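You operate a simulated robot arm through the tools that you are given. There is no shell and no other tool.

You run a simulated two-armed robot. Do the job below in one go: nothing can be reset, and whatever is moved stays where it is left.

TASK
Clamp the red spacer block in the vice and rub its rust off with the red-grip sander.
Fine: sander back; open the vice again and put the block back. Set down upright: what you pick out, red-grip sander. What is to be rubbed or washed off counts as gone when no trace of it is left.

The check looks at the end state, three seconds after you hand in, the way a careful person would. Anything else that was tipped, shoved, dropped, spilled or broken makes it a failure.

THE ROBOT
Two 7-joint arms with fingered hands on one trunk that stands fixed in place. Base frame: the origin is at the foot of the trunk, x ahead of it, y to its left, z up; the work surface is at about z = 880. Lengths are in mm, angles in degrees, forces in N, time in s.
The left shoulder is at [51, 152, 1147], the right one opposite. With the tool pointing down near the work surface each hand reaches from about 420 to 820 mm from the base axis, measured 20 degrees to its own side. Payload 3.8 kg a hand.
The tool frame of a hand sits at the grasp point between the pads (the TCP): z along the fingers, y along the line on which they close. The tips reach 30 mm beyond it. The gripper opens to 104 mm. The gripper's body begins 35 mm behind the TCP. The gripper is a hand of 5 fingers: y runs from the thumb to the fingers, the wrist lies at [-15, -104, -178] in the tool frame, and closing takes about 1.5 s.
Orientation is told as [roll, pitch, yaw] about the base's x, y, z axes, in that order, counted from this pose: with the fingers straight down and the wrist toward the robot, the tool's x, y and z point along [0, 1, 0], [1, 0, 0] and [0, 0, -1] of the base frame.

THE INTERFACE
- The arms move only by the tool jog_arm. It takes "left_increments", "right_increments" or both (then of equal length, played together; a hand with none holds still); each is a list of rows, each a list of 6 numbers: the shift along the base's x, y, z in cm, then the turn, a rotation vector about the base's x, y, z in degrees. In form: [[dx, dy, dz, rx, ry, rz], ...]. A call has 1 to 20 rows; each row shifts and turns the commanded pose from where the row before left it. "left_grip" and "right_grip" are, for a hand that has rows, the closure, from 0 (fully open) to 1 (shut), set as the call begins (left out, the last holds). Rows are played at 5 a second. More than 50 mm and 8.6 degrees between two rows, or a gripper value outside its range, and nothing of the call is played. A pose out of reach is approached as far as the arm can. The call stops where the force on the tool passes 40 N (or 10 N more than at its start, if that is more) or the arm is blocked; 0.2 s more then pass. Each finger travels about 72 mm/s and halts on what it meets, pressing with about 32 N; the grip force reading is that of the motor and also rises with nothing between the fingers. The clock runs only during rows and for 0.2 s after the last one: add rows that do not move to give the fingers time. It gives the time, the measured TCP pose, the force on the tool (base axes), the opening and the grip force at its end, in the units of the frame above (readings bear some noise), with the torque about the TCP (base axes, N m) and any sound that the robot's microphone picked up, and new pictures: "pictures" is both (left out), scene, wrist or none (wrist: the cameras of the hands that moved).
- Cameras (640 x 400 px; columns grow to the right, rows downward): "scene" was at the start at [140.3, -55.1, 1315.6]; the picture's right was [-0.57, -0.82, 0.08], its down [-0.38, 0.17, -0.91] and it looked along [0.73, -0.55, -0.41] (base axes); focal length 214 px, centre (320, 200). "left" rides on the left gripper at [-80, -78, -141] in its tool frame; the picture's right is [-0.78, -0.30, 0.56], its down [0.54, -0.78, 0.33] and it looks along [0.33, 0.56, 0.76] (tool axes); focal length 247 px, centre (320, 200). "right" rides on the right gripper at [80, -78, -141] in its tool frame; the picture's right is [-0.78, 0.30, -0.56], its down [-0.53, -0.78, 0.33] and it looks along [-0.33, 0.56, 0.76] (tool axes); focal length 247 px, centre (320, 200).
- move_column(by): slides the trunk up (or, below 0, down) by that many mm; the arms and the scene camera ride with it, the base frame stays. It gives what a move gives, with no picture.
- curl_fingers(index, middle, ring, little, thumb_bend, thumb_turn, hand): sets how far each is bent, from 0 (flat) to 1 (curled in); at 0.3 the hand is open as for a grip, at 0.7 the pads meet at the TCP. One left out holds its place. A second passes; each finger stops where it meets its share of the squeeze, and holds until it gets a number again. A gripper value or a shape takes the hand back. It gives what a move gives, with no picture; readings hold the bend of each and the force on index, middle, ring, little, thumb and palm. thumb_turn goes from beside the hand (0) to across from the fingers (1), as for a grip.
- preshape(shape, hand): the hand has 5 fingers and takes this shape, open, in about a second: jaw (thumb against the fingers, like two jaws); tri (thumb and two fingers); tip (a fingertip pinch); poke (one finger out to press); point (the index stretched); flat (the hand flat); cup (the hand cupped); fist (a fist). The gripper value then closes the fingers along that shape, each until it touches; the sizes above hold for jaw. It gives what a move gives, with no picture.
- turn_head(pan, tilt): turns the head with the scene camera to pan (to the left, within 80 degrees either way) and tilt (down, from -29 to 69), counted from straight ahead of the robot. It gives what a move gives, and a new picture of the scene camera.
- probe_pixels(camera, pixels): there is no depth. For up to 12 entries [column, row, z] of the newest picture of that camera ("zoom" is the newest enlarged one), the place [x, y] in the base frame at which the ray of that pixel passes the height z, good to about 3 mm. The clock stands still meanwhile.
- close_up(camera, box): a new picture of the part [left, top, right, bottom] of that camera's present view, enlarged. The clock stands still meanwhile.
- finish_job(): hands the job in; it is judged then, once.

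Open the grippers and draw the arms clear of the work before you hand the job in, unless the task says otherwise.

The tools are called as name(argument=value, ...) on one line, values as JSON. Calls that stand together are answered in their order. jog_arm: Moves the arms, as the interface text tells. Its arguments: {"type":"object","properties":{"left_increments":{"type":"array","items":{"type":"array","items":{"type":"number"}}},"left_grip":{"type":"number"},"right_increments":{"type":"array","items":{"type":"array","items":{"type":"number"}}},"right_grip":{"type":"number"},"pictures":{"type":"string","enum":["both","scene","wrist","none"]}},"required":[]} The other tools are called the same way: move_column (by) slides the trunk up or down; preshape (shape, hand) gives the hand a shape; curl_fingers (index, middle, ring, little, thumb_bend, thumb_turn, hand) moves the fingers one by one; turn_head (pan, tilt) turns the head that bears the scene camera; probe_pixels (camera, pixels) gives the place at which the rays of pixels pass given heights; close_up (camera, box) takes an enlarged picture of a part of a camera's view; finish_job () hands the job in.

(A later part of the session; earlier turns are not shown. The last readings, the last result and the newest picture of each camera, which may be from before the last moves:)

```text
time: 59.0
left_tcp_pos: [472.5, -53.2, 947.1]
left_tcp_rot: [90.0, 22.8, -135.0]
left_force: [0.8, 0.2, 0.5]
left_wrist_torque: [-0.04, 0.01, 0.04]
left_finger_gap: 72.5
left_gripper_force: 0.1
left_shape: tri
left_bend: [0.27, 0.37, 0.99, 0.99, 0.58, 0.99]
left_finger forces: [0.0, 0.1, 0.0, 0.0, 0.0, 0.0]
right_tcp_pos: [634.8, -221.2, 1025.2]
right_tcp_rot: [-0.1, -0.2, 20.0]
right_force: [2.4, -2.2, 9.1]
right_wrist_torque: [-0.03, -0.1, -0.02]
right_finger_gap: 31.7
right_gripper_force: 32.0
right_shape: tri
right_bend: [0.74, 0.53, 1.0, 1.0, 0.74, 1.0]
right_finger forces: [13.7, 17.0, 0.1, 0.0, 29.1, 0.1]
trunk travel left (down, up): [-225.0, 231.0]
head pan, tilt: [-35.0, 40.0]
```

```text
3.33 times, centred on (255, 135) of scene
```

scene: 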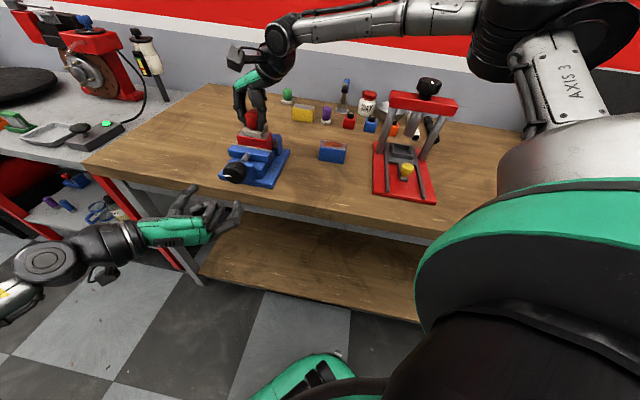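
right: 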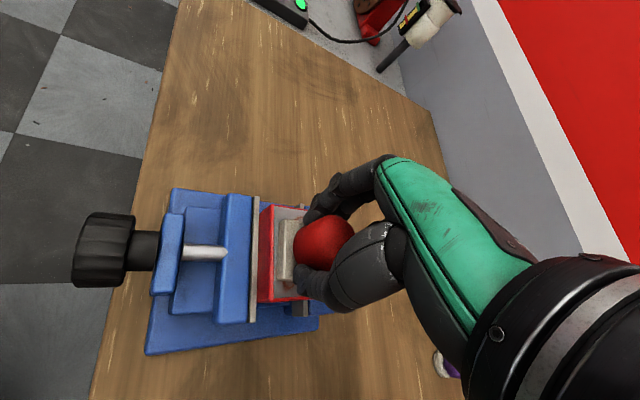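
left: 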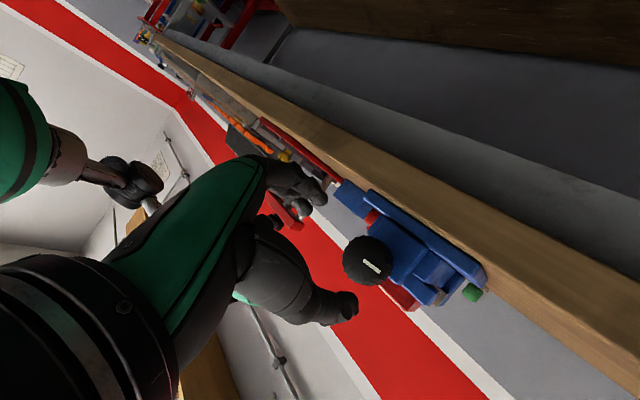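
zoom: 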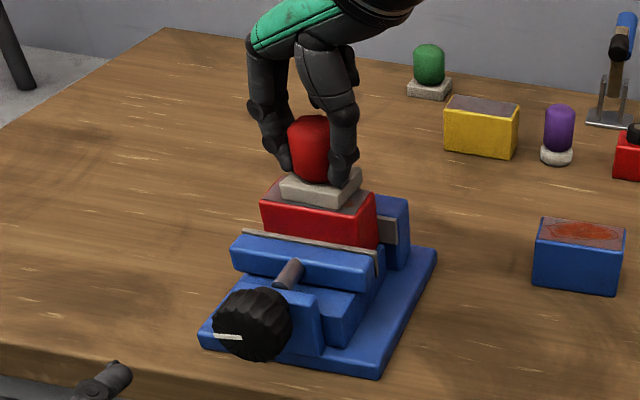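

Pad is flat on the block with ≈9 N. I press slightly more and start rubbing along the block's long axis (±20 mm), with a small shift toward the front.

jog_arm(right_increments=[[0.7, 0.7, -0.1, 0, 0, 0], [0.7, 0.7, 0, 0, 0, 0], [-0.7, -0.7, 0, 0, 0, 0], [-0.7, -0.7, 0, 0, 0, 0], [-0.7, -0.7, 0, 0, 0, 0], [-0.7, -0.7, 0, 0, 0, 0], [0.7, 0.7, 0, 0, 0, 0], [0.7, 0.7, 0, 0, 0, 0], [0.5, 0.9, 0, 0, 0, 0], [0.5, 0.9, 0, 0, 0, 0], [-0.7, -0.7, 0, 0, 0, 0], [-0.7, -0.7, 0, 0, 0, 0], [-0.7, -0.7, 0, 0, 0, 0], [-0.7, -0.7, 0, 0, 0, 0], [0.7, 0.7, 0, 0, 0, 0], [0.7, 0.7, 0, 0, 0, 0]])

close_up(camera="right", box=[180, 150, 380, 350])

close_up(camera="scene", box=[205, 75, 305, 195])

```text
time: 62.4
left_tcp_pos: [472.9, -53.3, 948.1]
left_tcp_rot: [90.1, 22.7, -134.9]
left_force: [-0.5, 0.5, -0.5]
left_wrist_torque: [-0.02, -0.02, 0.01]
left_finger_gap: 72.3
left_gripper_force: 0.1
left_shape: tri
left_bend: [0.27, 0.37, 0.99, 0.99, 0.58, 0.99]
left_finger forces: [0.1, 0.1, 0.1, 0.1, 0.0, 0.1]
right_tcp_pos: [630.5, -218.0, 1023.7]
right_tcp_rot: [0.0, -0.3, 20.0]
right_force: [-4.6, -4.0, 24.8]
right_wrist_torque: [-0.28, 0.39, -0.01]
right_finger_gap: 32.5
right_gripper_force: 32.0
right_shape: tri
right_bend: [0.74, 0.53, 1.0, 1.0, 0.75, 1.0]
right_finger forces: [14.1, 17.2, 0.1, 0.0, 49.0, 0.0]
trunk travel left (down, up): [-225.0, 231.0]
head pan, tilt: [-35.0, 40.0]
```

scene: 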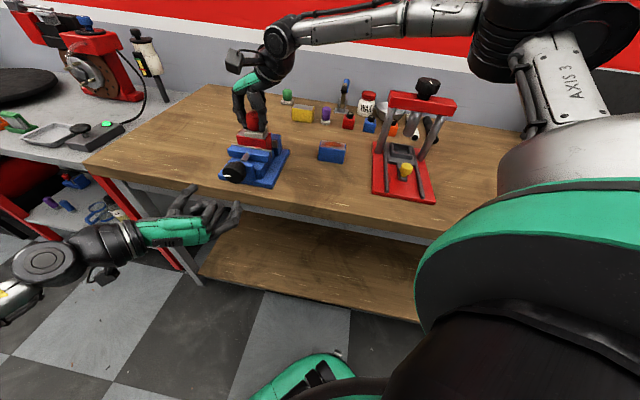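
right: 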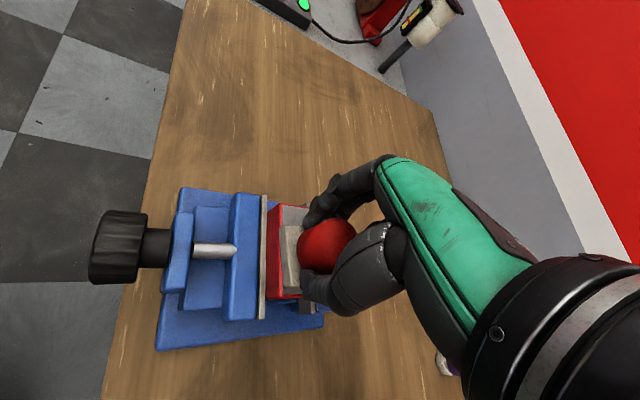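

```text
2.00 times, centred on (280, 250) of right
```

zoom: 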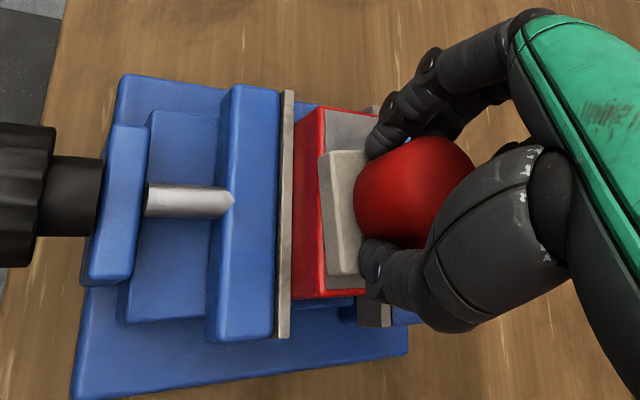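

```text
3.33 times, centred on (255, 135) of scene
```

zoom: 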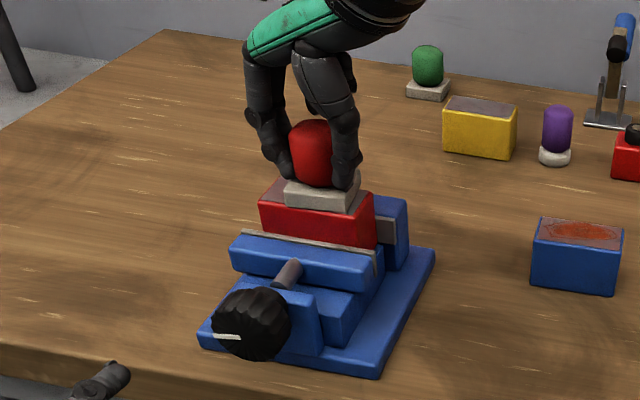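

The rust visible at the ends looks gone; force rose to 25 N. I lift a few cm to inspect the top surface.

jog_arm(right_increments=[[0, 0, 0.5, 0, 0, 0], [0.5, -0.5, 2, 0, 0, 0], [2, -2, 2, 0, 0, 0], [2, -2, 0, 0, 0, 0], [0, 0, 0, 0, 0, 0]])

close_up(camera="right", box=[140, 150, 340, 350])

close_up(camera="scene", box=[225, 115, 285, 165])

```text
time: 63.6
left_tcp_pos: [474.8, -52.3, 946.8]
left_tcp_rot: [90.0, 22.7, -135.0]
left_force: [-0.4, 0.1, -0.1]
left_wrist_torque: [0.01, -0.02, 0.04]
left_finger_gap: 72.7
left_gripper_force: 0.0
left_shape: tri
left_bend: [0.27, 0.37, 0.99, 0.99, 0.58, 0.99]
left_finger forces: [0.1, 0.0, 0.0, 0.0, 0.1, 0.0]
right_tcp_pos: [674.6, -263.6, 1064.6]
right_tcp_rot: [0.0, 0.2, 20.1]
right_force: [-0.6, 0.4, -0.1]
right_wrist_torque: [-0.03, 0.01, 0.0]
right_finger_gap: 32.3
right_gripper_force: 32.1
right_shape: tri
right_bend: [0.74, 0.53, 1.0, 1.0, 0.75, 1.0]
right_finger forces: [14.6, 16.2, 0.0, 0.1, 30.0, 0.0]
trunk travel left (down, up): [-225.0, 231.0]
head pan, tilt: [-35.0, 40.0]
```

scene: 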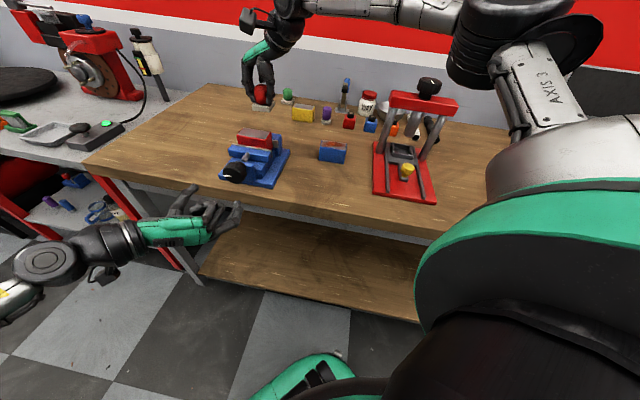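
right: 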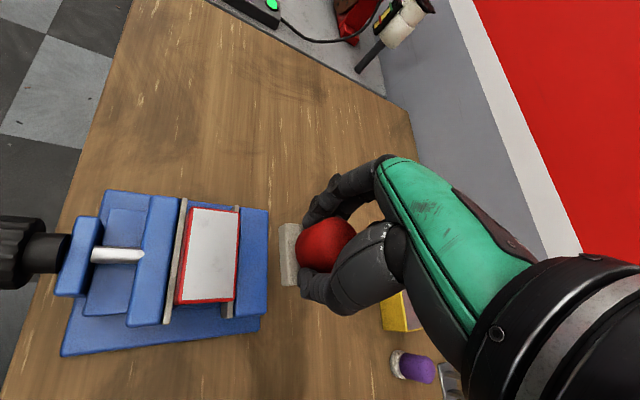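

```text
2.00 times, centred on (240, 250) of right
```

zoom: 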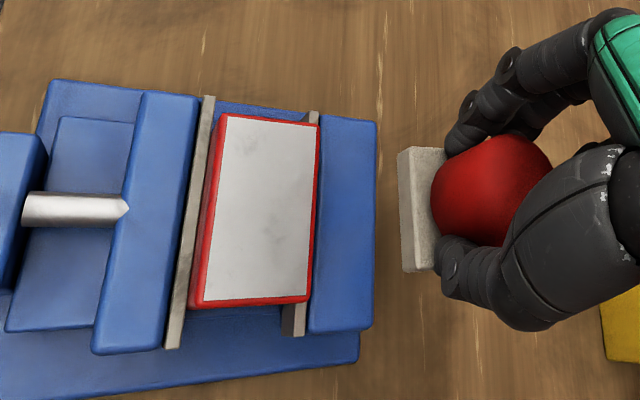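

```text
8.00 times, centred on (255, 140) of scene
```

zoom: 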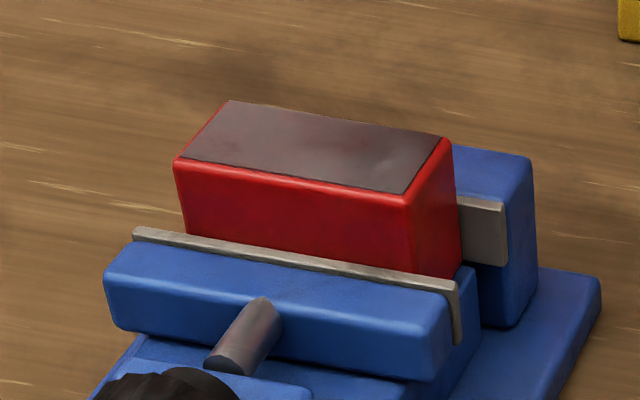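

The top looks clean. I zoom in more to be sure that no trace is left.

close_up(camera="right", box=[170, 195, 250, 315])

```text
3.33 times, centred on (210, 255) of right
```

zoom: 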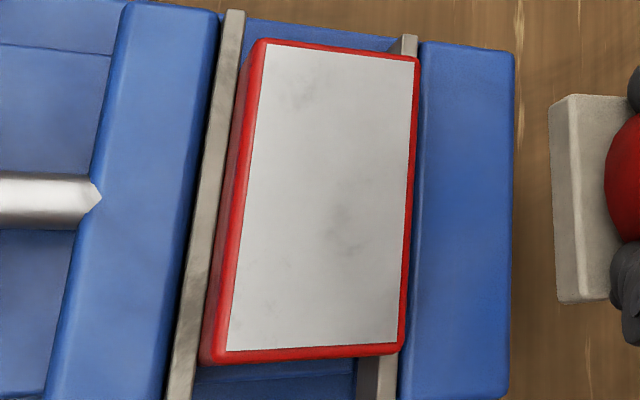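

It looks fully clean; to be safe against faint residue I do one more light rubbing pass.

jog_arm(right_increments=[[-2, 2.1, 0, 0, 0, 0], [-2, 2.2, 0, 0, 0, 0], [0, 0, -2.5, 0, 0, 0], [0, 0, -1.2, 0, 0, 0], [0, 0, -0.4, 0, 0, 0], [0, 0, 0, 0, 0, 0]], pictures="none")

```text
time: 65.0
left_tcp_pos: [474.8, -53.4, 946.2]
left_tcp_rot: [90.0, 22.7, -135.0]
left_force: [0.6, 0.4, -0.2]
left_wrist_torque: [0.01, 0.01, 0.0]
left_finger_gap: 72.4
left_gripper_force: 0.0
left_shape: tri
left_bend: [0.27, 0.37, 0.99, 0.99, 0.58, 0.99]
left_finger forces: [0.0, 0.0, 0.0, 0.0, 0.0, 0.0]
right_tcp_pos: [636.1, -219.1, 1024.4]
right_tcp_rot: [0.1, 0.0, 19.9]
right_force: [-0.5, 0.8, -0.5]
right_wrist_torque: [0.02, -0.01, -0.03]
right_finger_gap: 31.8
right_gripper_force: 32.7
right_shape: tri
right_bend: [0.74, 0.53, 1.0, 1.0, 0.75, 1.0]
right_finger forces: [14.6, 16.1, 0.0, 0.1, 30.0, 0.0]
trunk travel left (down, up): [-225.0, 231.0]
head pan, tilt: [-35.0, 40.0]
```

Not yet in contact at 1024.4; I lower 3 mm more and rub along the long axis with small side shifts.

jog_arm(right_increments=[[0, 0, -0.2, 0, 0, 0], [0, 0, -0.2, 0, 0, 0], [0.7, 0.7, 0, 0, 0, 0], [0.7, 0.7, 0, 0, 0, 0], [0.3, 0.3, 0, 0, 0, 0], [-0.7, -0.7, 0, 0, 0, 0], [-0.7, -0.7, 0, 0, 0, 0], [-0.7, -0.7, 0, 0, 0, 0], [-0.7, -0.7, 0, 0, 0, 0], [-0.6, -0.6, 0, 0, 0, 0], [0.7, 0.7, 0, 0, 0, 0], [0.6, 0.8, 0, 0, 0, 0], [0.5, 0.9, 0, 0, 0, 0], [0.7, 0.7, 0, 0, 0, 0], [0.6, 0.6, 0, 0, 0, 0], [-0.7, -0.7, 0, 0, 0, 0], [-0.7, -0.7, 0, 0, 0, 0], [-0.7, -0.7, 0, 0, 0, 0], [-0.7, -0.7, 0, 0, 0, 0], [1.2, 1.2, 0, 0, 0, 0]], pictures="wrist")

```text
time: 69.2
left_tcp_pos: [470.4, -53.9, 948.9]
left_tcp_rot: [90.1, 22.9, -135.0]
left_force: [1.8, 0.2, -0.7]
left_wrist_torque: [0.04, 0.01, -0.02]
left_finger_gap: 72.7
left_gripper_force: 0.1
left_shape: tri
left_bend: [0.27, 0.37, 0.99, 0.99, 0.58, 0.99]
left_finger forces: [0.1, 0.0, 0.1, 0.1, 0.1, 0.0]
right_tcp_pos: [631.7, -217.0, 1024.5]
right_tcp_rot: [-0.2, -0.1, 19.9]
right_force: [-5.5, -5.0, 23.3]
right_wrist_torque: [-0.29, 0.41, -0.01]
right_finger_gap: 32.2
right_gripper_force: 32.3
right_shape: tri
right_bend: [0.74, 0.52, 1.0, 1.0, 0.75, 1.0]
right_finger forces: [13.6, 19.2, 0.0, 0.0, 51.0, 0.1]
trunk travel left (down, up): [-225.0, 231.0]
head pan, tilt: [-35.0, 40.0]
```

right: 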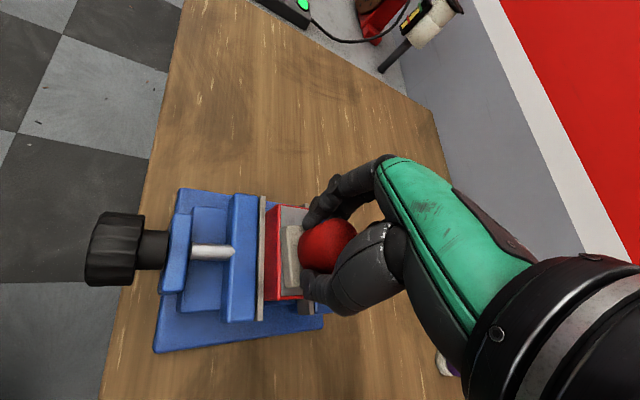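

Second pass done. I lift the sander away and check the surface and how the sander sits in the hand.

jog_arm(right_increments=[[0, 0, 0.5, 0, 0, 0], [0.5, -0.5, 2, 0, 0, 0], [1, -3, 2, 0, 0, 0], [0, -3.3, 0, 0, 0, 0], [0, -3.3, 0, 0, 0, 0], [0, -3.3, 0, 0, 0, 0], [0, -3.3, 0, 0, 0, 0], [0, -3.3, 0, 0, 0, 0], [0, 0, 0, 0, 0, 0]])

close_up(camera="scene", box=[225, 115, 285, 165])

close_up(camera="right", box=[220, 150, 420, 350])

close_up(camera="scene", box=[270, 50, 370, 170])

```text
time: 71.2
left_tcp_pos: [474.5, -52.7, 947.0]
left_tcp_rot: [90.0, 22.6, -135.0]
left_force: [-0.3, -0.8, 0.2]
left_wrist_torque: [-0.01, -0.02, 0.0]
left_finger_gap: 72.3
left_gripper_force: 0.1
left_shape: tri
left_bend: [0.27, 0.37, 0.99, 0.99, 0.58, 0.99]
left_finger forces: [0.1, 0.0, 0.0, 0.0, 0.0, 0.1]
right_tcp_pos: [649.8, -415.4, 1065.5]
right_tcp_rot: [0.0, 0.1, 20.1]
right_force: [0.3, 0.9, -0.9]
right_wrist_torque: [0.01, 0.01, -0.03]
right_finger_gap: 31.7
right_gripper_force: 32.4
right_shape: tri
right_bend: [0.74, 0.53, 1.0, 1.0, 0.75, 1.0]
right_finger forces: [14.7, 16.3, 0.0, 0.0, 29.7, 0.0]
trunk travel left (down, up): [-225.0, 231.0]
head pan, tilt: [-35.0, 40.0]
```

scene: 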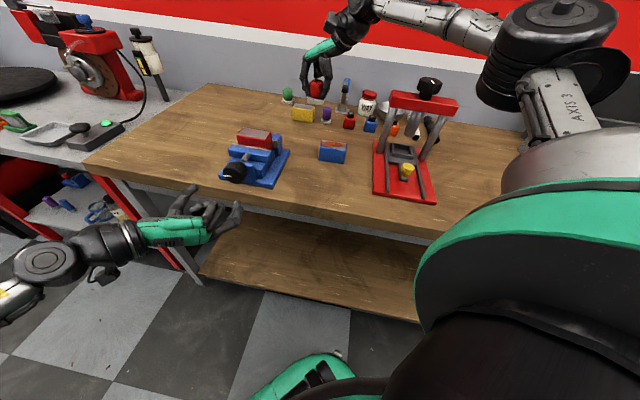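
right: 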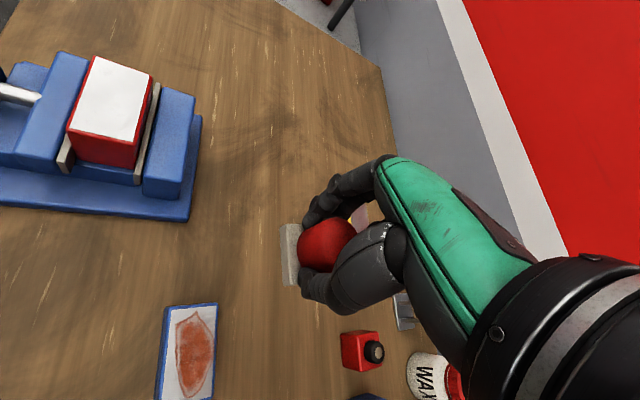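

```text
8.00 times, centred on (255, 140) of scene
```

zoom: 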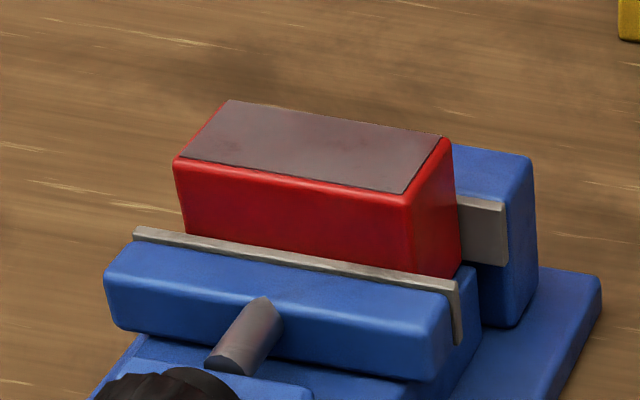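

```text
2.00 times, centred on (320, 250) of right
```

zoom: 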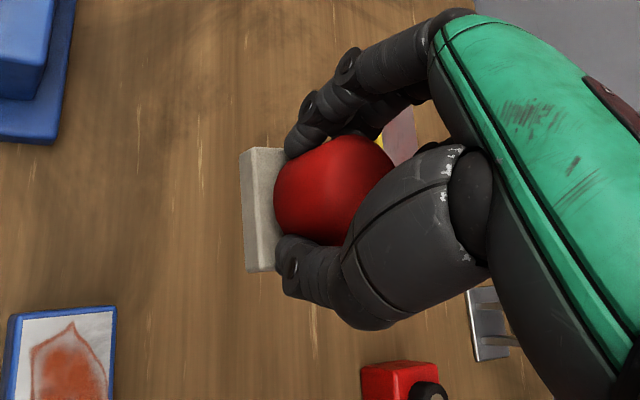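

```text
3.33 times, centred on (320, 110) of scene
```

zoom: 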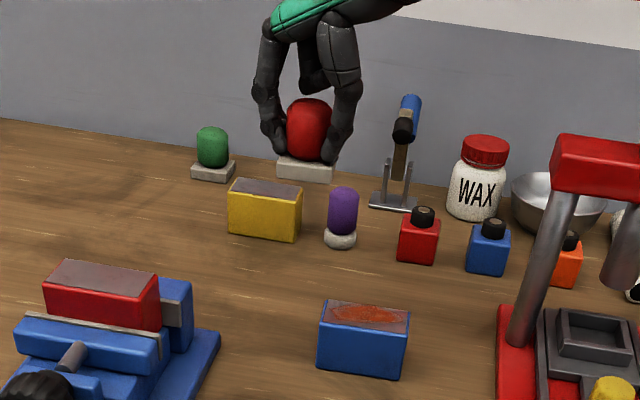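

The block face is clean in all views. The pad has turned ≈6° in the hand and slid ≈3 mm, so I compensate (yaw 14°, TCP ≈(632.5,−482.5)) while carrying the sander back over its original spot.

jog_arm(right_increments=[[-0.9, -3.4, 0, 0, 0, -3], [-0.8, -3.3, 0, 0, 0, -3], [0, 0, -3, 0, 0, 0], [0, 0, -3, 0, 0, 0], [0, 0, -3, 0, 0, 0], [0, 0, -2, 0, 0, 0], [0, 0, 0, 0, 0, 0]])

close_up(camera="right", box=[220, 150, 420, 350])

close_up(camera="scene", box=[270, 70, 400, 170])

```text
time: 72.8
left_tcp_pos: [474.6, -53.3, 946.6]
left_tcp_rot: [90.0, 22.7, -135.0]
left_force: [-0.3, 0.2, 0.3]
left_wrist_torque: [0.02, -0.01, -0.02]
left_finger_gap: 72.4
left_gripper_force: 0.1
left_shape: tri
left_bend: [0.27, 0.37, 0.99, 0.99, 0.58, 0.99]
left_finger forces: [0.0, 0.0, 0.0, 0.0, 0.0, 0.0]
right_tcp_pos: [632.2, -481.7, 955.3]
right_tcp_rot: [-0.1, 0.0, 14.0]
right_force: [0.3, -0.9, -0.6]
right_wrist_torque: [0.03, 0.02, 0.02]
right_finger_gap: 31.4
right_gripper_force: 32.1
right_shape: tri
right_bend: [0.74, 0.53, 1.0, 1.0, 0.75, 1.0]
right_finger forces: [14.7, 16.3, 0.1, 0.1, 29.7, 0.0]
trunk travel left (down, up): [-225.0, 231.0]
head pan, tilt: [-35.0, 40.0]
```

scene: 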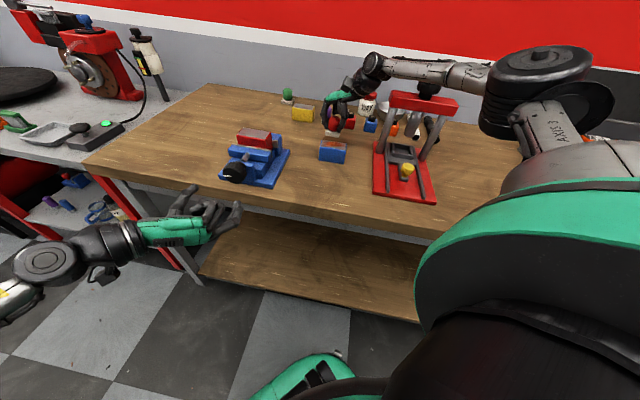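
right: 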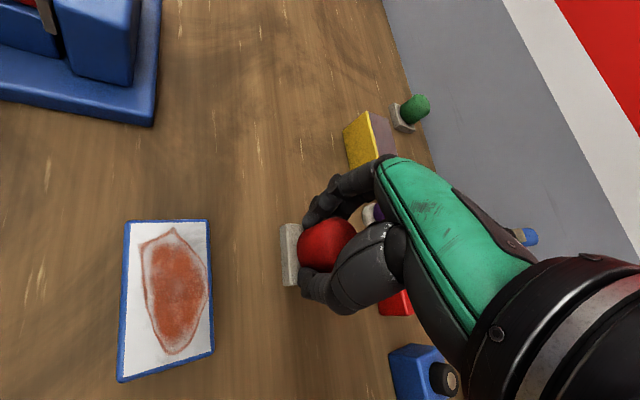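

```text
2.00 times, centred on (320, 250) of right
```

zoom: 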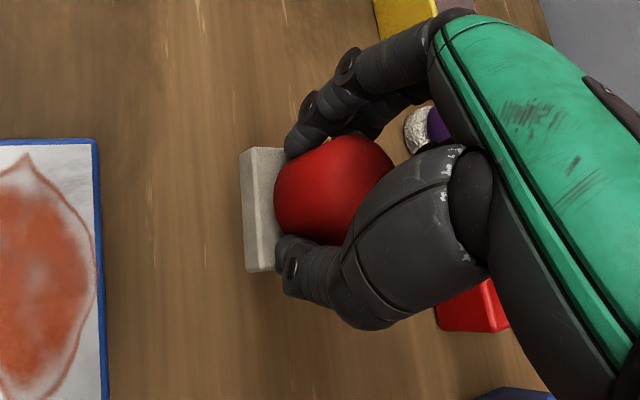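

```text
4.00 times, centred on (335, 120) of scene
```

zoom: 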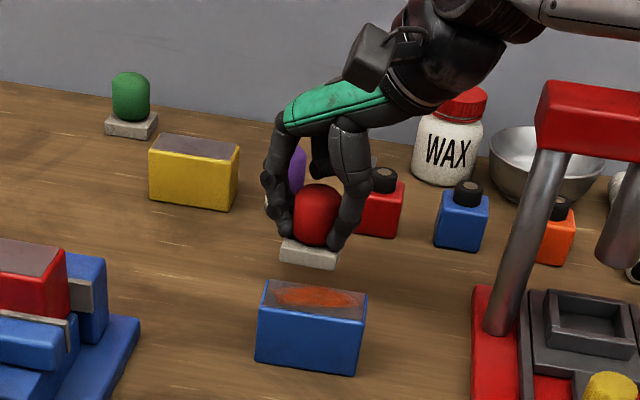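

The sander is 3 cm above its original spot, level and aligned. I lower slowly to the bench, watching for contact.

jog_arm(right_increments=[[0, 0, -1.2, 0, 0, 0], [0, 0, -1, 0, 0, 0], [0, 0, -0.4, 0, 0, 0], [0, 0, -0.3, 0, 0, 0], [0, 0, 0, 0, 0, 0]], pictures="none")

```text
time: 74.0
left_tcp_pos: [476.8, -54.4, 947.6]
left_tcp_rot: [89.9, 22.7, -134.9]
left_force: [-0.3, 0.2, 0.4]
left_wrist_torque: [0.0, -0.02, -0.04]
left_finger_gap: 72.6
left_gripper_force: 0.0
left_shape: tri
left_bend: [0.27, 0.37, 0.99, 0.99, 0.58, 0.99]
left_finger forces: [0.0, 0.1, 0.0, 0.0, 0.0, 0.1]
right_tcp_pos: [631.6, -482.7, 926.1]
right_tcp_rot: [0.0, 0.1, 14.0]
right_force: [0.6, 0.2, 0.2]
right_wrist_torque: [0.02, 0.04, 0.0]
right_finger_gap: 31.7
right_gripper_force: 31.7
right_shape: tri
right_bend: [0.74, 0.53, 1.0, 1.0, 0.75, 1.0]
right_finger forces: [14.7, 16.3, 0.0, 0.1, 29.8, 0.0]
trunk travel left (down, up): [-225.0, 231.0]
head pan, tilt: [-35.0, 40.0]
```

Force still near zero; I lower in 1 mm steps to find the bench.

jog_arm(right_increments=[[0, 0, -0.1, 0, 0, 0], [0, 0, -0.1, 0, 0, 0], [0, 0, 0, 0, 0, 0]], pictures="none")

```text
time: 74.8
left_tcp_pos: [474.8, -54.3, 946.7]
left_tcp_rot: [89.9, 22.7, -135.0]
left_force: [0.0, 0.1, 0.9]
left_wrist_torque: [0.0, -0.07, 0.0]
left_finger_gap: 72.4
left_gripper_force: 0.1
left_shape: tri
left_bend: [0.27, 0.37, 0.99, 0.99, 0.58, 0.99]
left_finger forces: [0.0, 0.1, 0.0, 0.0, 0.1, 0.1]
right_tcp_pos: [631.6, -484.2, 925.5]
right_tcp_rot: [0.0, 0.0, 14.0]
right_force: [0.4, -0.5, -1.1]
right_wrist_torque: [0.01, -0.02, 0.02]
right_finger_gap: 31.5
right_gripper_force: 31.8
right_shape: tri
right_bend: [0.74, 0.53, 1.0, 1.0, 0.75, 1.0]
right_finger forces: [14.8, 16.3, 0.0, 0.0, 29.7, 0.1]
trunk travel left (down, up): [-225.0, 231.0]
head pan, tilt: [-35.0, 40.0]
```

jog_arm(right_increments=[[0, 0, -0.15, 0, 0, 0], [0, 0, -0.15, 0, 0, 0], [0, 0, 0, 0, 0, 0]], pictures="wrist")

close_up(camera="scene", box=[270, 70, 400, 170])

```text
time: 75.6
left_tcp_pos: [474.2, -54.1, 947.6]
left_tcp_rot: [90.0, 22.8, -135.0]
left_force: [-0.1, 0.3, 0.6]
left_wrist_torque: [-0.01, 0.01, 0.03]
left_finger_gap: 72.3
left_gripper_force: 0.0
left_shape: tri
left_bend: [0.27, 0.37, 0.99, 0.99, 0.58, 0.99]
left_finger forces: [0.1, 0.0, 0.0, 0.0, 0.1, 0.0]
right_tcp_pos: [632.6, -481.7, 923.7]
right_tcp_rot: [-0.1, -0.2, 14.0]
right_force: [1.0, -1.4, 8.5]
right_wrist_torque: [-0.11, 0.05, -0.01]
right_finger_gap: 31.7
right_gripper_force: 31.9
right_shape: tri
right_bend: [0.74, 0.52, 1.0, 1.0, 0.75, 1.0]
right_finger forces: [14.4, 18.6, 0.1, 0.0, 34.8, 0.1]
trunk travel left (down, up): [-225.0, 231.0]
head pan, tilt: [-35.0, 40.0]
```

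right: 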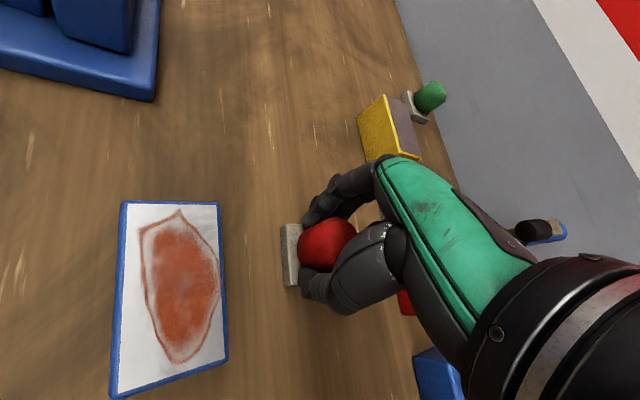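

```text
4.00 times, centred on (335, 120) of scene
```

zoom: 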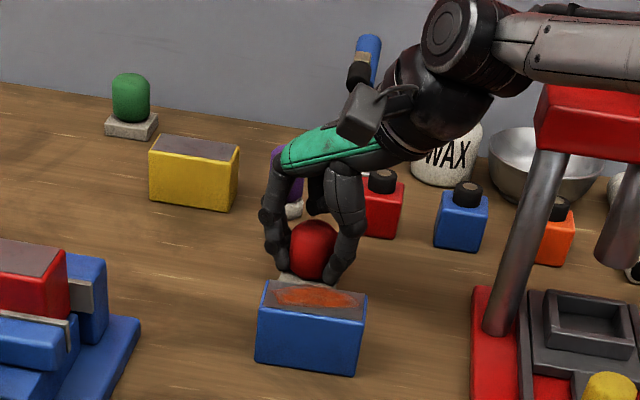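

Contact with 8.5 N: the sander stands on the bench. I relieve a little, open the hand to 0.2 and give it time.

jog_arm(right_increments=[[0, 0, 0.1, 0, 0, 0], [0, 0, 0, 0, 0, 0], [0, 0, 0, 0, 0, 0], [0, 0, 0, 0, 0, 0], [0, 0, 0, 0, 0, 0], [0, 0, 0, 0, 0, 0]], right_grip=0.15, pictures="wrist")

close_up(camera="right", box=[220, 150, 420, 350])

```text
time: 77.0
left_tcp_pos: [473.5, -54.3, 946.6]
left_tcp_rot: [89.9, 22.7, -135.0]
left_force: [-0.2, -0.2, -0.8]
left_wrist_torque: [0.0, 0.02, -0.04]
left_finger_gap: 72.6
left_gripper_force: 0.0
left_shape: tri
left_bend: [0.27, 0.37, 0.99, 0.99, 0.58, 0.99]
left_finger forces: [0.1, 0.0, 0.0, 0.0, 0.0, 0.0]
right_tcp_pos: [632.3, -483.8, 923.3]
right_tcp_rot: [0.0, 0.1, 14.0]
right_force: [0.1, -0.6, 2.0]
right_wrist_torque: [-0.05, -0.02, -0.02]
right_finger_gap: 88.1
right_gripper_force: 0.1
right_shape: tri
right_bend: [0.27, 0.33, 0.99, 0.99, 0.44, 0.99]
right_finger forces: [0.0, 0.1, 2.5, 0.0, 0.0, 0.0]
trunk travel left (down, up): [-225.0, 231.0]
head pan, tilt: [-35.0, 40.0]
```

right: 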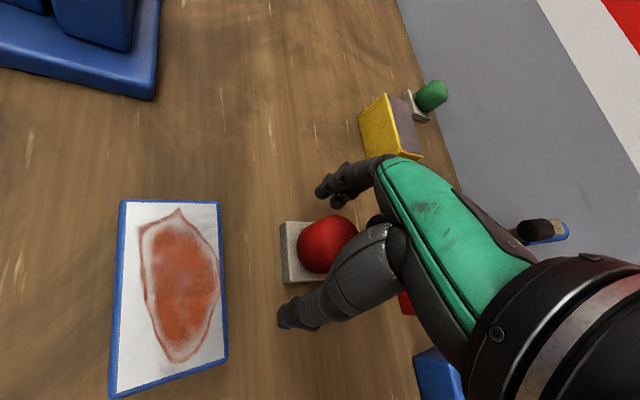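

```text
2.00 times, centred on (320, 250) of right
```

zoom: 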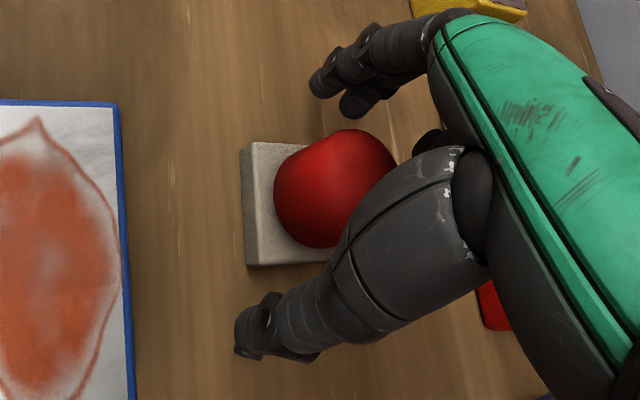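

The fingers are clear of the knob; I raise the right hand straight up and check the sander's pose.

jog_arm(right_increments=[[0, 0, 1, 0, 0, 0], [0, 0, 2.5, 0, 0, 0], [0, 0, 4, 0, 0, 0], [0, 0, 4, 0, 0, 0], [0, 0, 2, 0, 0, 0], [0, 0, 0, 0, 0, 0]])

close_up(camera="right", box=[180, 190, 340, 340])

probe_pixels(camera="right", pixels=[[250, 280, 880]])

```text
time: 78.4
left_tcp_pos: [475.0, -53.8, 947.2]
left_tcp_rot: [90.0, 22.7, -135.0]
left_force: [0.1, 0.1, 0.6]
left_wrist_torque: [-0.04, 0.03, -0.01]
left_finger_gap: 72.4
left_gripper_force: 0.1
left_shape: tri
left_bend: [0.27, 0.37, 0.99, 0.99, 0.58, 0.99]
left_finger forces: [0.0, 0.1, 0.0, 0.0, 0.1, 0.0]
right_tcp_pos: [633.3, -482.8, 1059.9]
right_tcp_rot: [-0.1, 0.0, 14.0]
right_force: [0.6, 0.1, -0.5]
right_wrist_torque: [0.02, -0.02, 0.0]
right_finger_gap: 88.4
right_gripper_force: 0.2
right_shape: tri
right_bend: [0.27, 0.33, 0.99, 0.99, 0.44, 0.99]
right_finger forces: [0.0, 0.0, 0.0, 0.0, 0.0, 0.0]
trunk travel left (down, up): [-225.0, 231.0]
head pan, tilt: [-35.0, 40.0]
```

scene: 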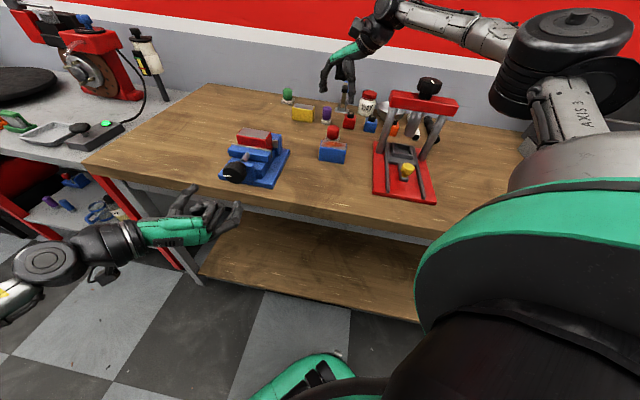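
right: 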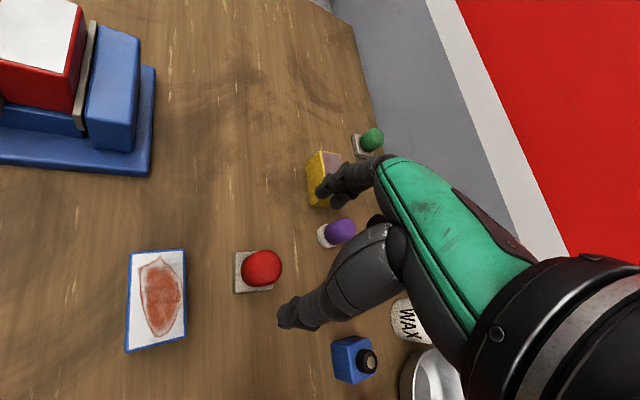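

```text
2.67 times, centred on (260, 265) of right
```

zoom: 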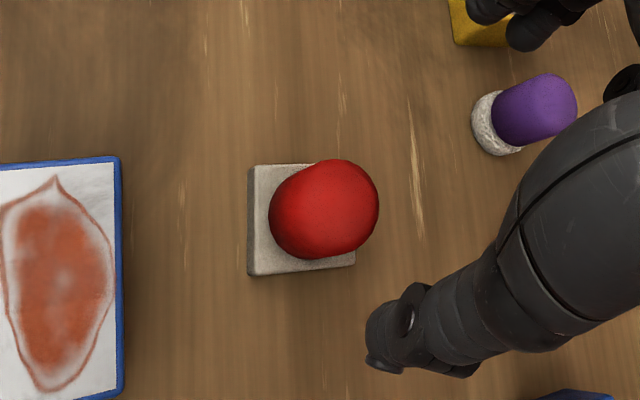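

```text
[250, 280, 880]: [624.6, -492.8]
```

I probe the pad corners now to compare with the original place.

probe_pixels(camera="zoom", pixels=[[249, 276, 880], [355, 265, 880], [254, 165, 895], [257, 272, 895], [355, 255, 895]])

```text
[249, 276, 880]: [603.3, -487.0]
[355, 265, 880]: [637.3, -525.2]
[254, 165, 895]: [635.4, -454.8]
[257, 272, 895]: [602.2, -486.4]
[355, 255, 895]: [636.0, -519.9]
```

The sander is back within ~3 mm, upright. I park the right hand above the empty spot of the red block (camera toward the vice) before loosening the vice.

jog_arm(right_increments=[[-2.5, 2.5, 1, 0, 0, 5], [-2.5, 2.5, 1, 0, 0, 5], [-2.5, 2.5, 1, 0, 0, 5], [-2.5, 2.5, 1, 0, 0, 5], [-2.5, 2.5, 0, 0, 0, 5], [-2.5, 2.4, 0, 0, 0, 6], [0, 0, 0, 0, 0, 0]], right_grip=0, pictures="both")

close_up(camera="left", box=[240, 140, 520, 340])

```text
time: 80.0
left_tcp_pos: [475.1, -54.0, 947.1]
left_tcp_rot: [90.0, 22.6, -135.0]
left_force: [0.5, -0.1, -0.6]
left_wrist_torque: [-0.03, 0.01, 0.04]
left_finger_gap: 72.7
left_gripper_force: 0.1
left_shape: tri
left_bend: [0.27, 0.37, 0.99, 0.99, 0.58, 0.99]
left_finger forces: [0.0, 0.0, 0.0, 0.0, 0.0, 0.0]
right_tcp_pos: [484.1, -334.3, 1100.0]
right_tcp_rot: [0.1, 0.0, 45.1]
right_force: [-0.7, 0.0, 0.0]
right_wrist_torque: [0.02, 0.0, 0.0]
right_finger_gap: 103.7
right_gripper_force: 0.1
right_shape: tri
right_bend: [0.3, 0.3, 0.99, 0.99, 0.3, 0.98]
right_finger forces: [0.0, 0.0, 0.1, 0.0, 0.0, 0.1]
trunk travel left (down, up): [-225.0, 231.0]
head pan, tilt: [-35.0, 40.0]
```

scene: 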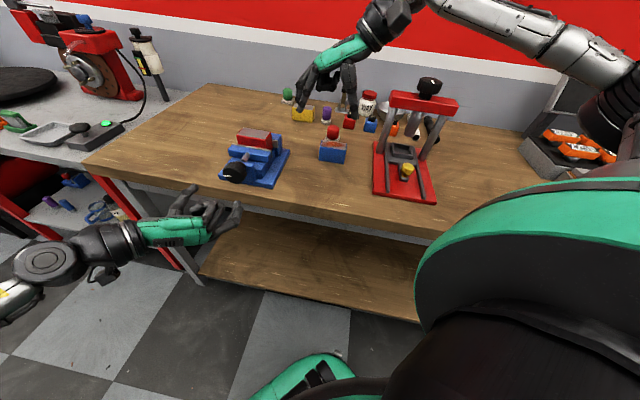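
right: 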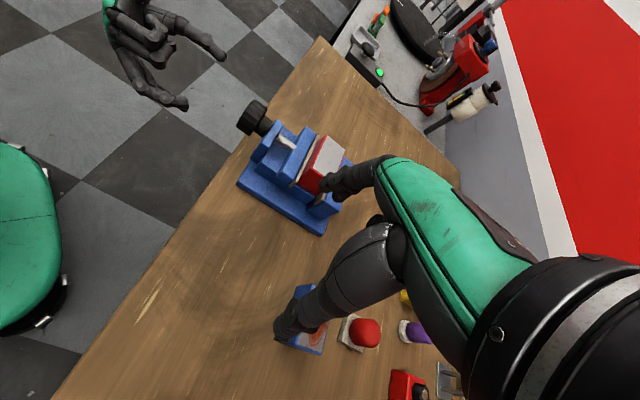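

```text
2.00 times, centred on (380, 240) of left
```

zoom: 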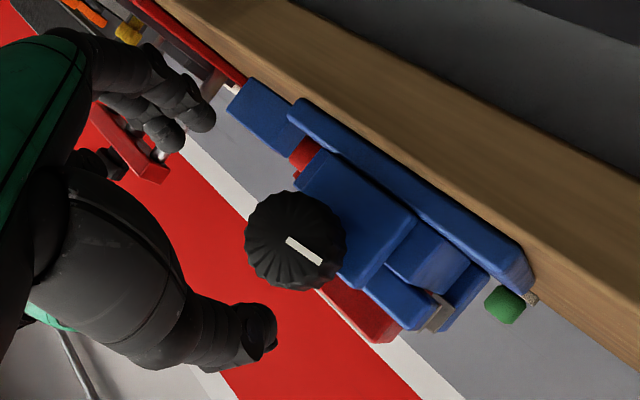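

The knob centre (368,260) is still on the hand axis. I advance 95 mm with the partially open left hand.

jog_arm(left_increments=[[1.41, -1.41, -0.05, 0, 0, 0], [1.41, -1.41, -0.05, 0, 0, 0], [1.41, -1.41, 0, 0, 0, 0], [1.41, -1.41, 0, 0, 0, 0], [1.06, -1.06, 0, 0, 0, 0], [0, 0, 0, 0, 0, 0]], left_grip=0.3)

close_up(camera="right", box=[180, 60, 360, 240])

```text
time: 81.4
left_tcp_pos: [541.2, -120.8, 945.9]
left_tcp_rot: [90.0, 22.6, -135.1]
left_force: [-1.6, -0.3, 0.0]
left_wrist_torque: [0.02, -0.02, -0.01]
left_finger_gap: 72.4
left_gripper_force: 0.0
left_shape: tri
left_bend: [0.27, 0.37, 0.99, 0.99, 0.58, 0.99]
left_finger forces: [0.0, 0.0, 0.0, 0.0, 0.1, 0.0]
right_tcp_pos: [483.3, -333.7, 1100.7]
right_tcp_rot: [0.0, 0.1, 45.0]
right_force: [-0.4, 0.1, 0.3]
right_wrist_torque: [0.0, -0.02, -0.01]
right_finger_gap: 103.9
right_gripper_force: 0.1
right_shape: tri
right_bend: [0.3, 0.3, 0.99, 0.99, 0.3, 0.98]
right_finger forces: [0.0, 0.1, 0.0, 0.1, 0.0, 0.1]
trunk travel left (down, up): [-225.0, 231.0]
head pan, tilt: [-35.0, 40.0]
```

scene: 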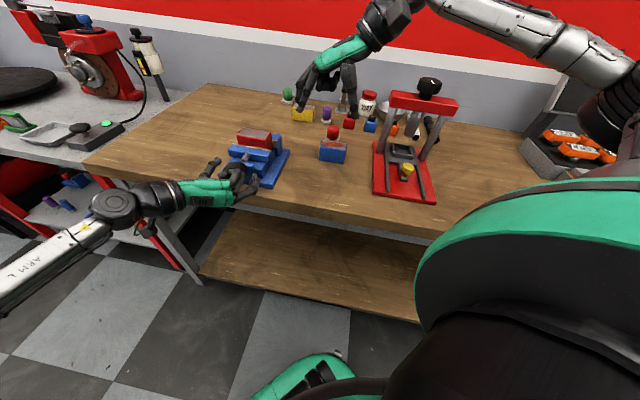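
left: 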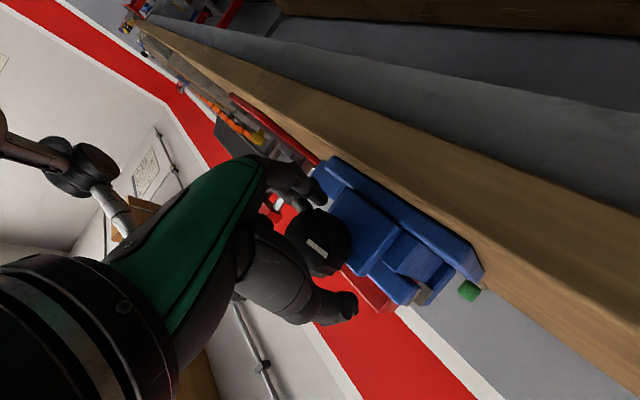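

```text
2.22 times, centred on (270, 150) of right
```

zoom: 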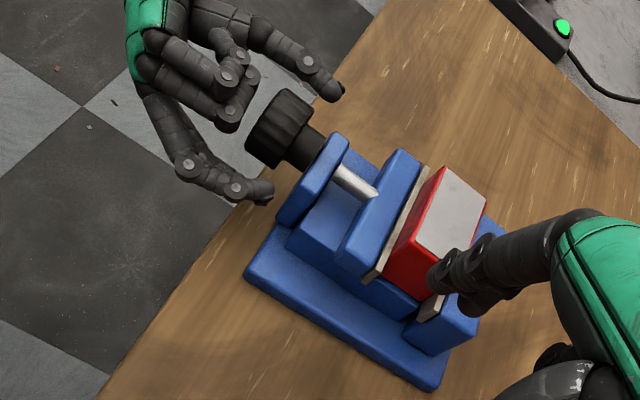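

The fingers straddle the knob again. I close the hand on it and turn back (−a direction) 85° first.

jog_arm(left_increments=[[0, 0, 0, 0, 0, 0], [0, 0, 0, 0, 0, 0], [0, 0, 0, 0, 0, 0], [0, 0, 0, 0, 0, 0], [0, 0, 0, 0, 0, 0], [0, 0, 0, 0, 0, 0]], left_grip=1.0, pictures="none")

jog_arm(left_increments=[[0, 0, 0, -6, 6, 0], [0, 0, 0, -6, 6, 0], [0, 0, 0, -6, 6, 0], [0, 0, 0, -6, 6, 0], [0, 0, 0, -6, 6, 0], [0, 0, 0, 0, 0, 0]], pictures="wrist")

close_up(camera="right", box=[180, 60, 360, 240])

```text
time: 82.8
left_tcp_pos: [541.8, -121.1, 946.1]
left_tcp_rot: [89.9, 22.7, -135.0]
left_force: [7.6, -6.6, 2.7]
left_wrist_torque: [-0.05, -0.08, 0.12]
left_finger_gap: 38.5
left_gripper_force: 31.9
left_shape: tri
left_bend: [0.74, 0.49, 1.0, 1.0, 0.73, 1.0]
left_finger forces: [13.1, 13.9, 0.0, 0.1, 29.2, 0.0]
right_tcp_pos: [485.0, -333.9, 1098.4]
right_tcp_rot: [0.1, 0.0, 44.9]
right_force: [0.0, -0.1, 0.0]
right_wrist_torque: [0.0, 0.0, 0.0]
right_finger_gap: 103.7
right_gripper_force: 0.1
right_shape: tri
right_bend: [0.3, 0.3, 0.99, 0.99, 0.3, 0.98]
right_finger forces: [0.0, 0.1, 0.0, 0.0, 0.0, 0.0]
trunk travel left (down, up): [-225.0, 231.0]
head pan, tilt: [-35.0, 40.0]
```

```text
time: 84.2
left_tcp_pos: [541.3, -122.1, 944.4]
left_tcp_rot: [89.8, -19.9, -135.0]
left_force: [5.4, -8.7, -7.6]
left_wrist_torque: [0.28, 0.08, 0.14]
left_finger_gap: 37.5
left_gripper_force: 31.7
left_shape: tri
left_bend: [0.74, 0.5, 1.0, 1.0, 0.73, 1.0]
left_finger forces: [16.0, 12.6, 0.1, 0.0, 27.5, 0.0]
right_tcp_pos: [485.3, -335.7, 1098.2]
right_tcp_rot: [0.1, 0.1, 44.9]
right_force: [-0.2, -0.3, 0.0]
right_wrist_torque: [0.0, 0.0, 0.01]
right_finger_gap: 103.8
right_gripper_force: 0.1
right_shape: tri
right_bend: [0.3, 0.3, 0.99, 0.99, 0.3, 0.98]
right_finger forces: [0.0, 0.0, 0.1, 0.0, 0.1, 0.0]
trunk travel left (down, up): [-225.0, 231.0]
head pan, tilt: [-35.0, 40.0]
```

left: 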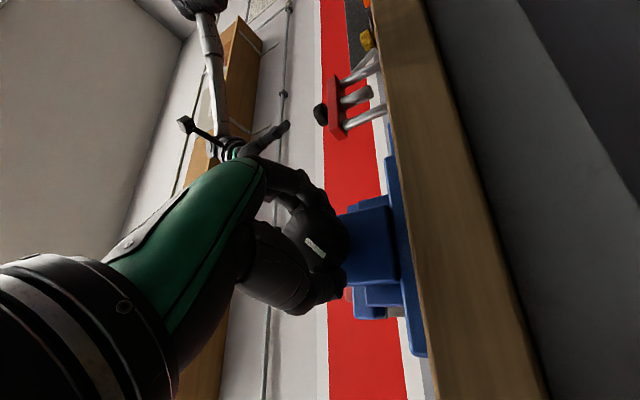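

```text
2.22 times, centred on (270, 150) of right
```

zoom: 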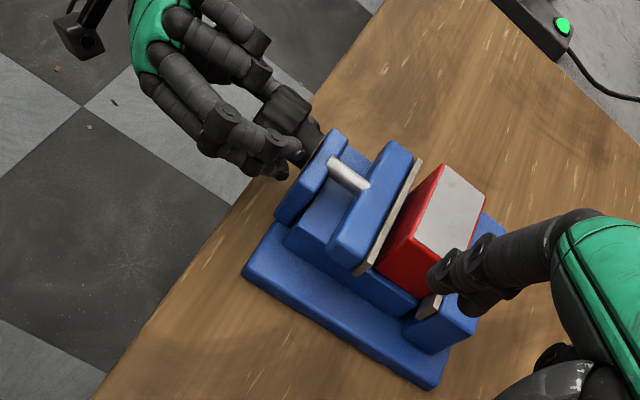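

The jaw has opened away from the block. I continue turning back about 64° more to restore the original opening.

jog_arm(left_increments=[[0, 0, 0, -6, 6, 0], [0, 0, 0, -6, 6, 0], [0, 0, 0, -6, 6, 0], [0, 0, 0, -6, 6, 0], [0, 0, 0, -6, 6, 0], [0, 0, 0, -6, 6, 0], [0, 0, 0, -6, 6, 0], [0, 0, 0, -3, 3, 0], [0, 0, 0, 0, 0, 0]], pictures="wrist")

close_up(camera="right", box=[180, 60, 360, 240])

close_up(camera="left", box=[240, 140, 480, 340])

```text
time: 86.2
left_tcp_pos: [540.5, -125.5, 944.3]
left_tcp_rot: [87.8, -83.3, -132.8]
left_force: [0.8, -21.7, -8.3]
left_wrist_torque: [0.9, 0.09, -0.21]
left_finger_gap: 34.8
left_gripper_force: 32.0
left_shape: tri
left_bend: [0.74, 0.52, 1.0, 1.0, 0.74, 1.0]
left_finger forces: [19.6, 13.4, 0.0, 0.1, 27.9, 0.1]
right_tcp_pos: [484.6, -338.7, 1097.4]
right_tcp_rot: [0.2, -0.1, 45.0]
right_force: [-0.2, -0.2, -1.6]
right_wrist_torque: [0.03, 0.01, 0.0]
right_finger_gap: 103.9
right_gripper_force: 0.0
right_shape: tri
right_bend: [0.3, 0.3, 0.99, 0.99, 0.3, 0.98]
right_finger forces: [0.0, 0.0, 0.0, 0.1, 0.1, 0.1]
trunk travel left (down, up): [-225.0, 231.0]
head pan, tilt: [-35.0, 40.0]
```

left: 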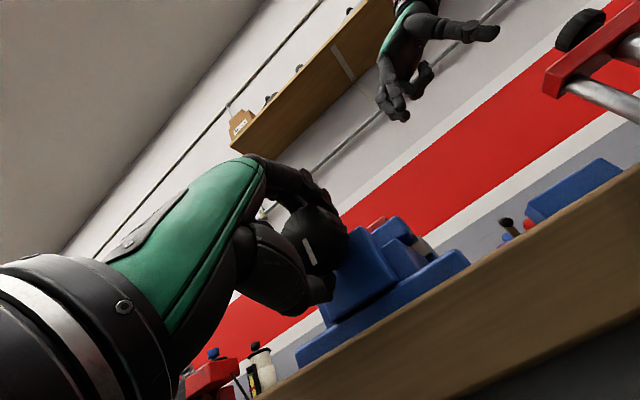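

```text
2.22 times, centred on (270, 150) of right
```

zoom: 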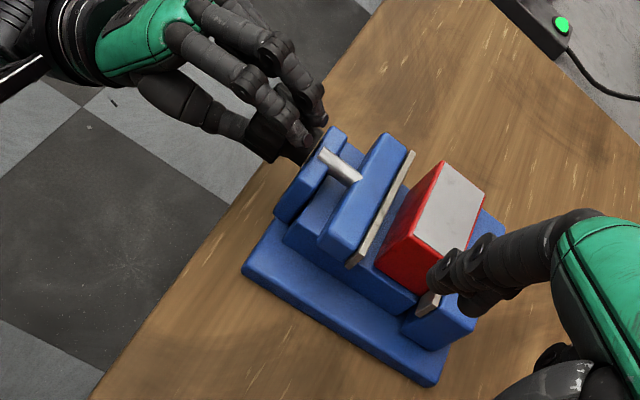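

```text
2.00 times, centred on (360, 240) of left
```

zoom: 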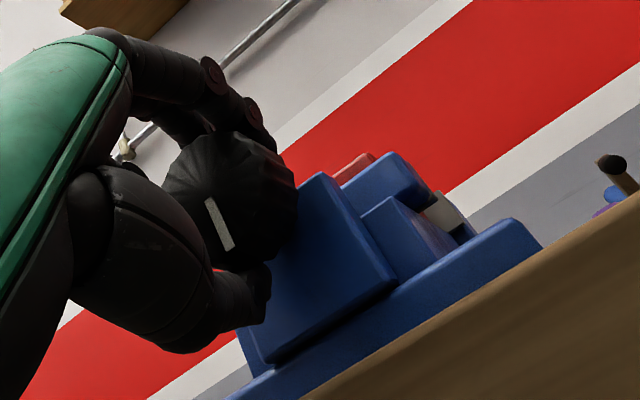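

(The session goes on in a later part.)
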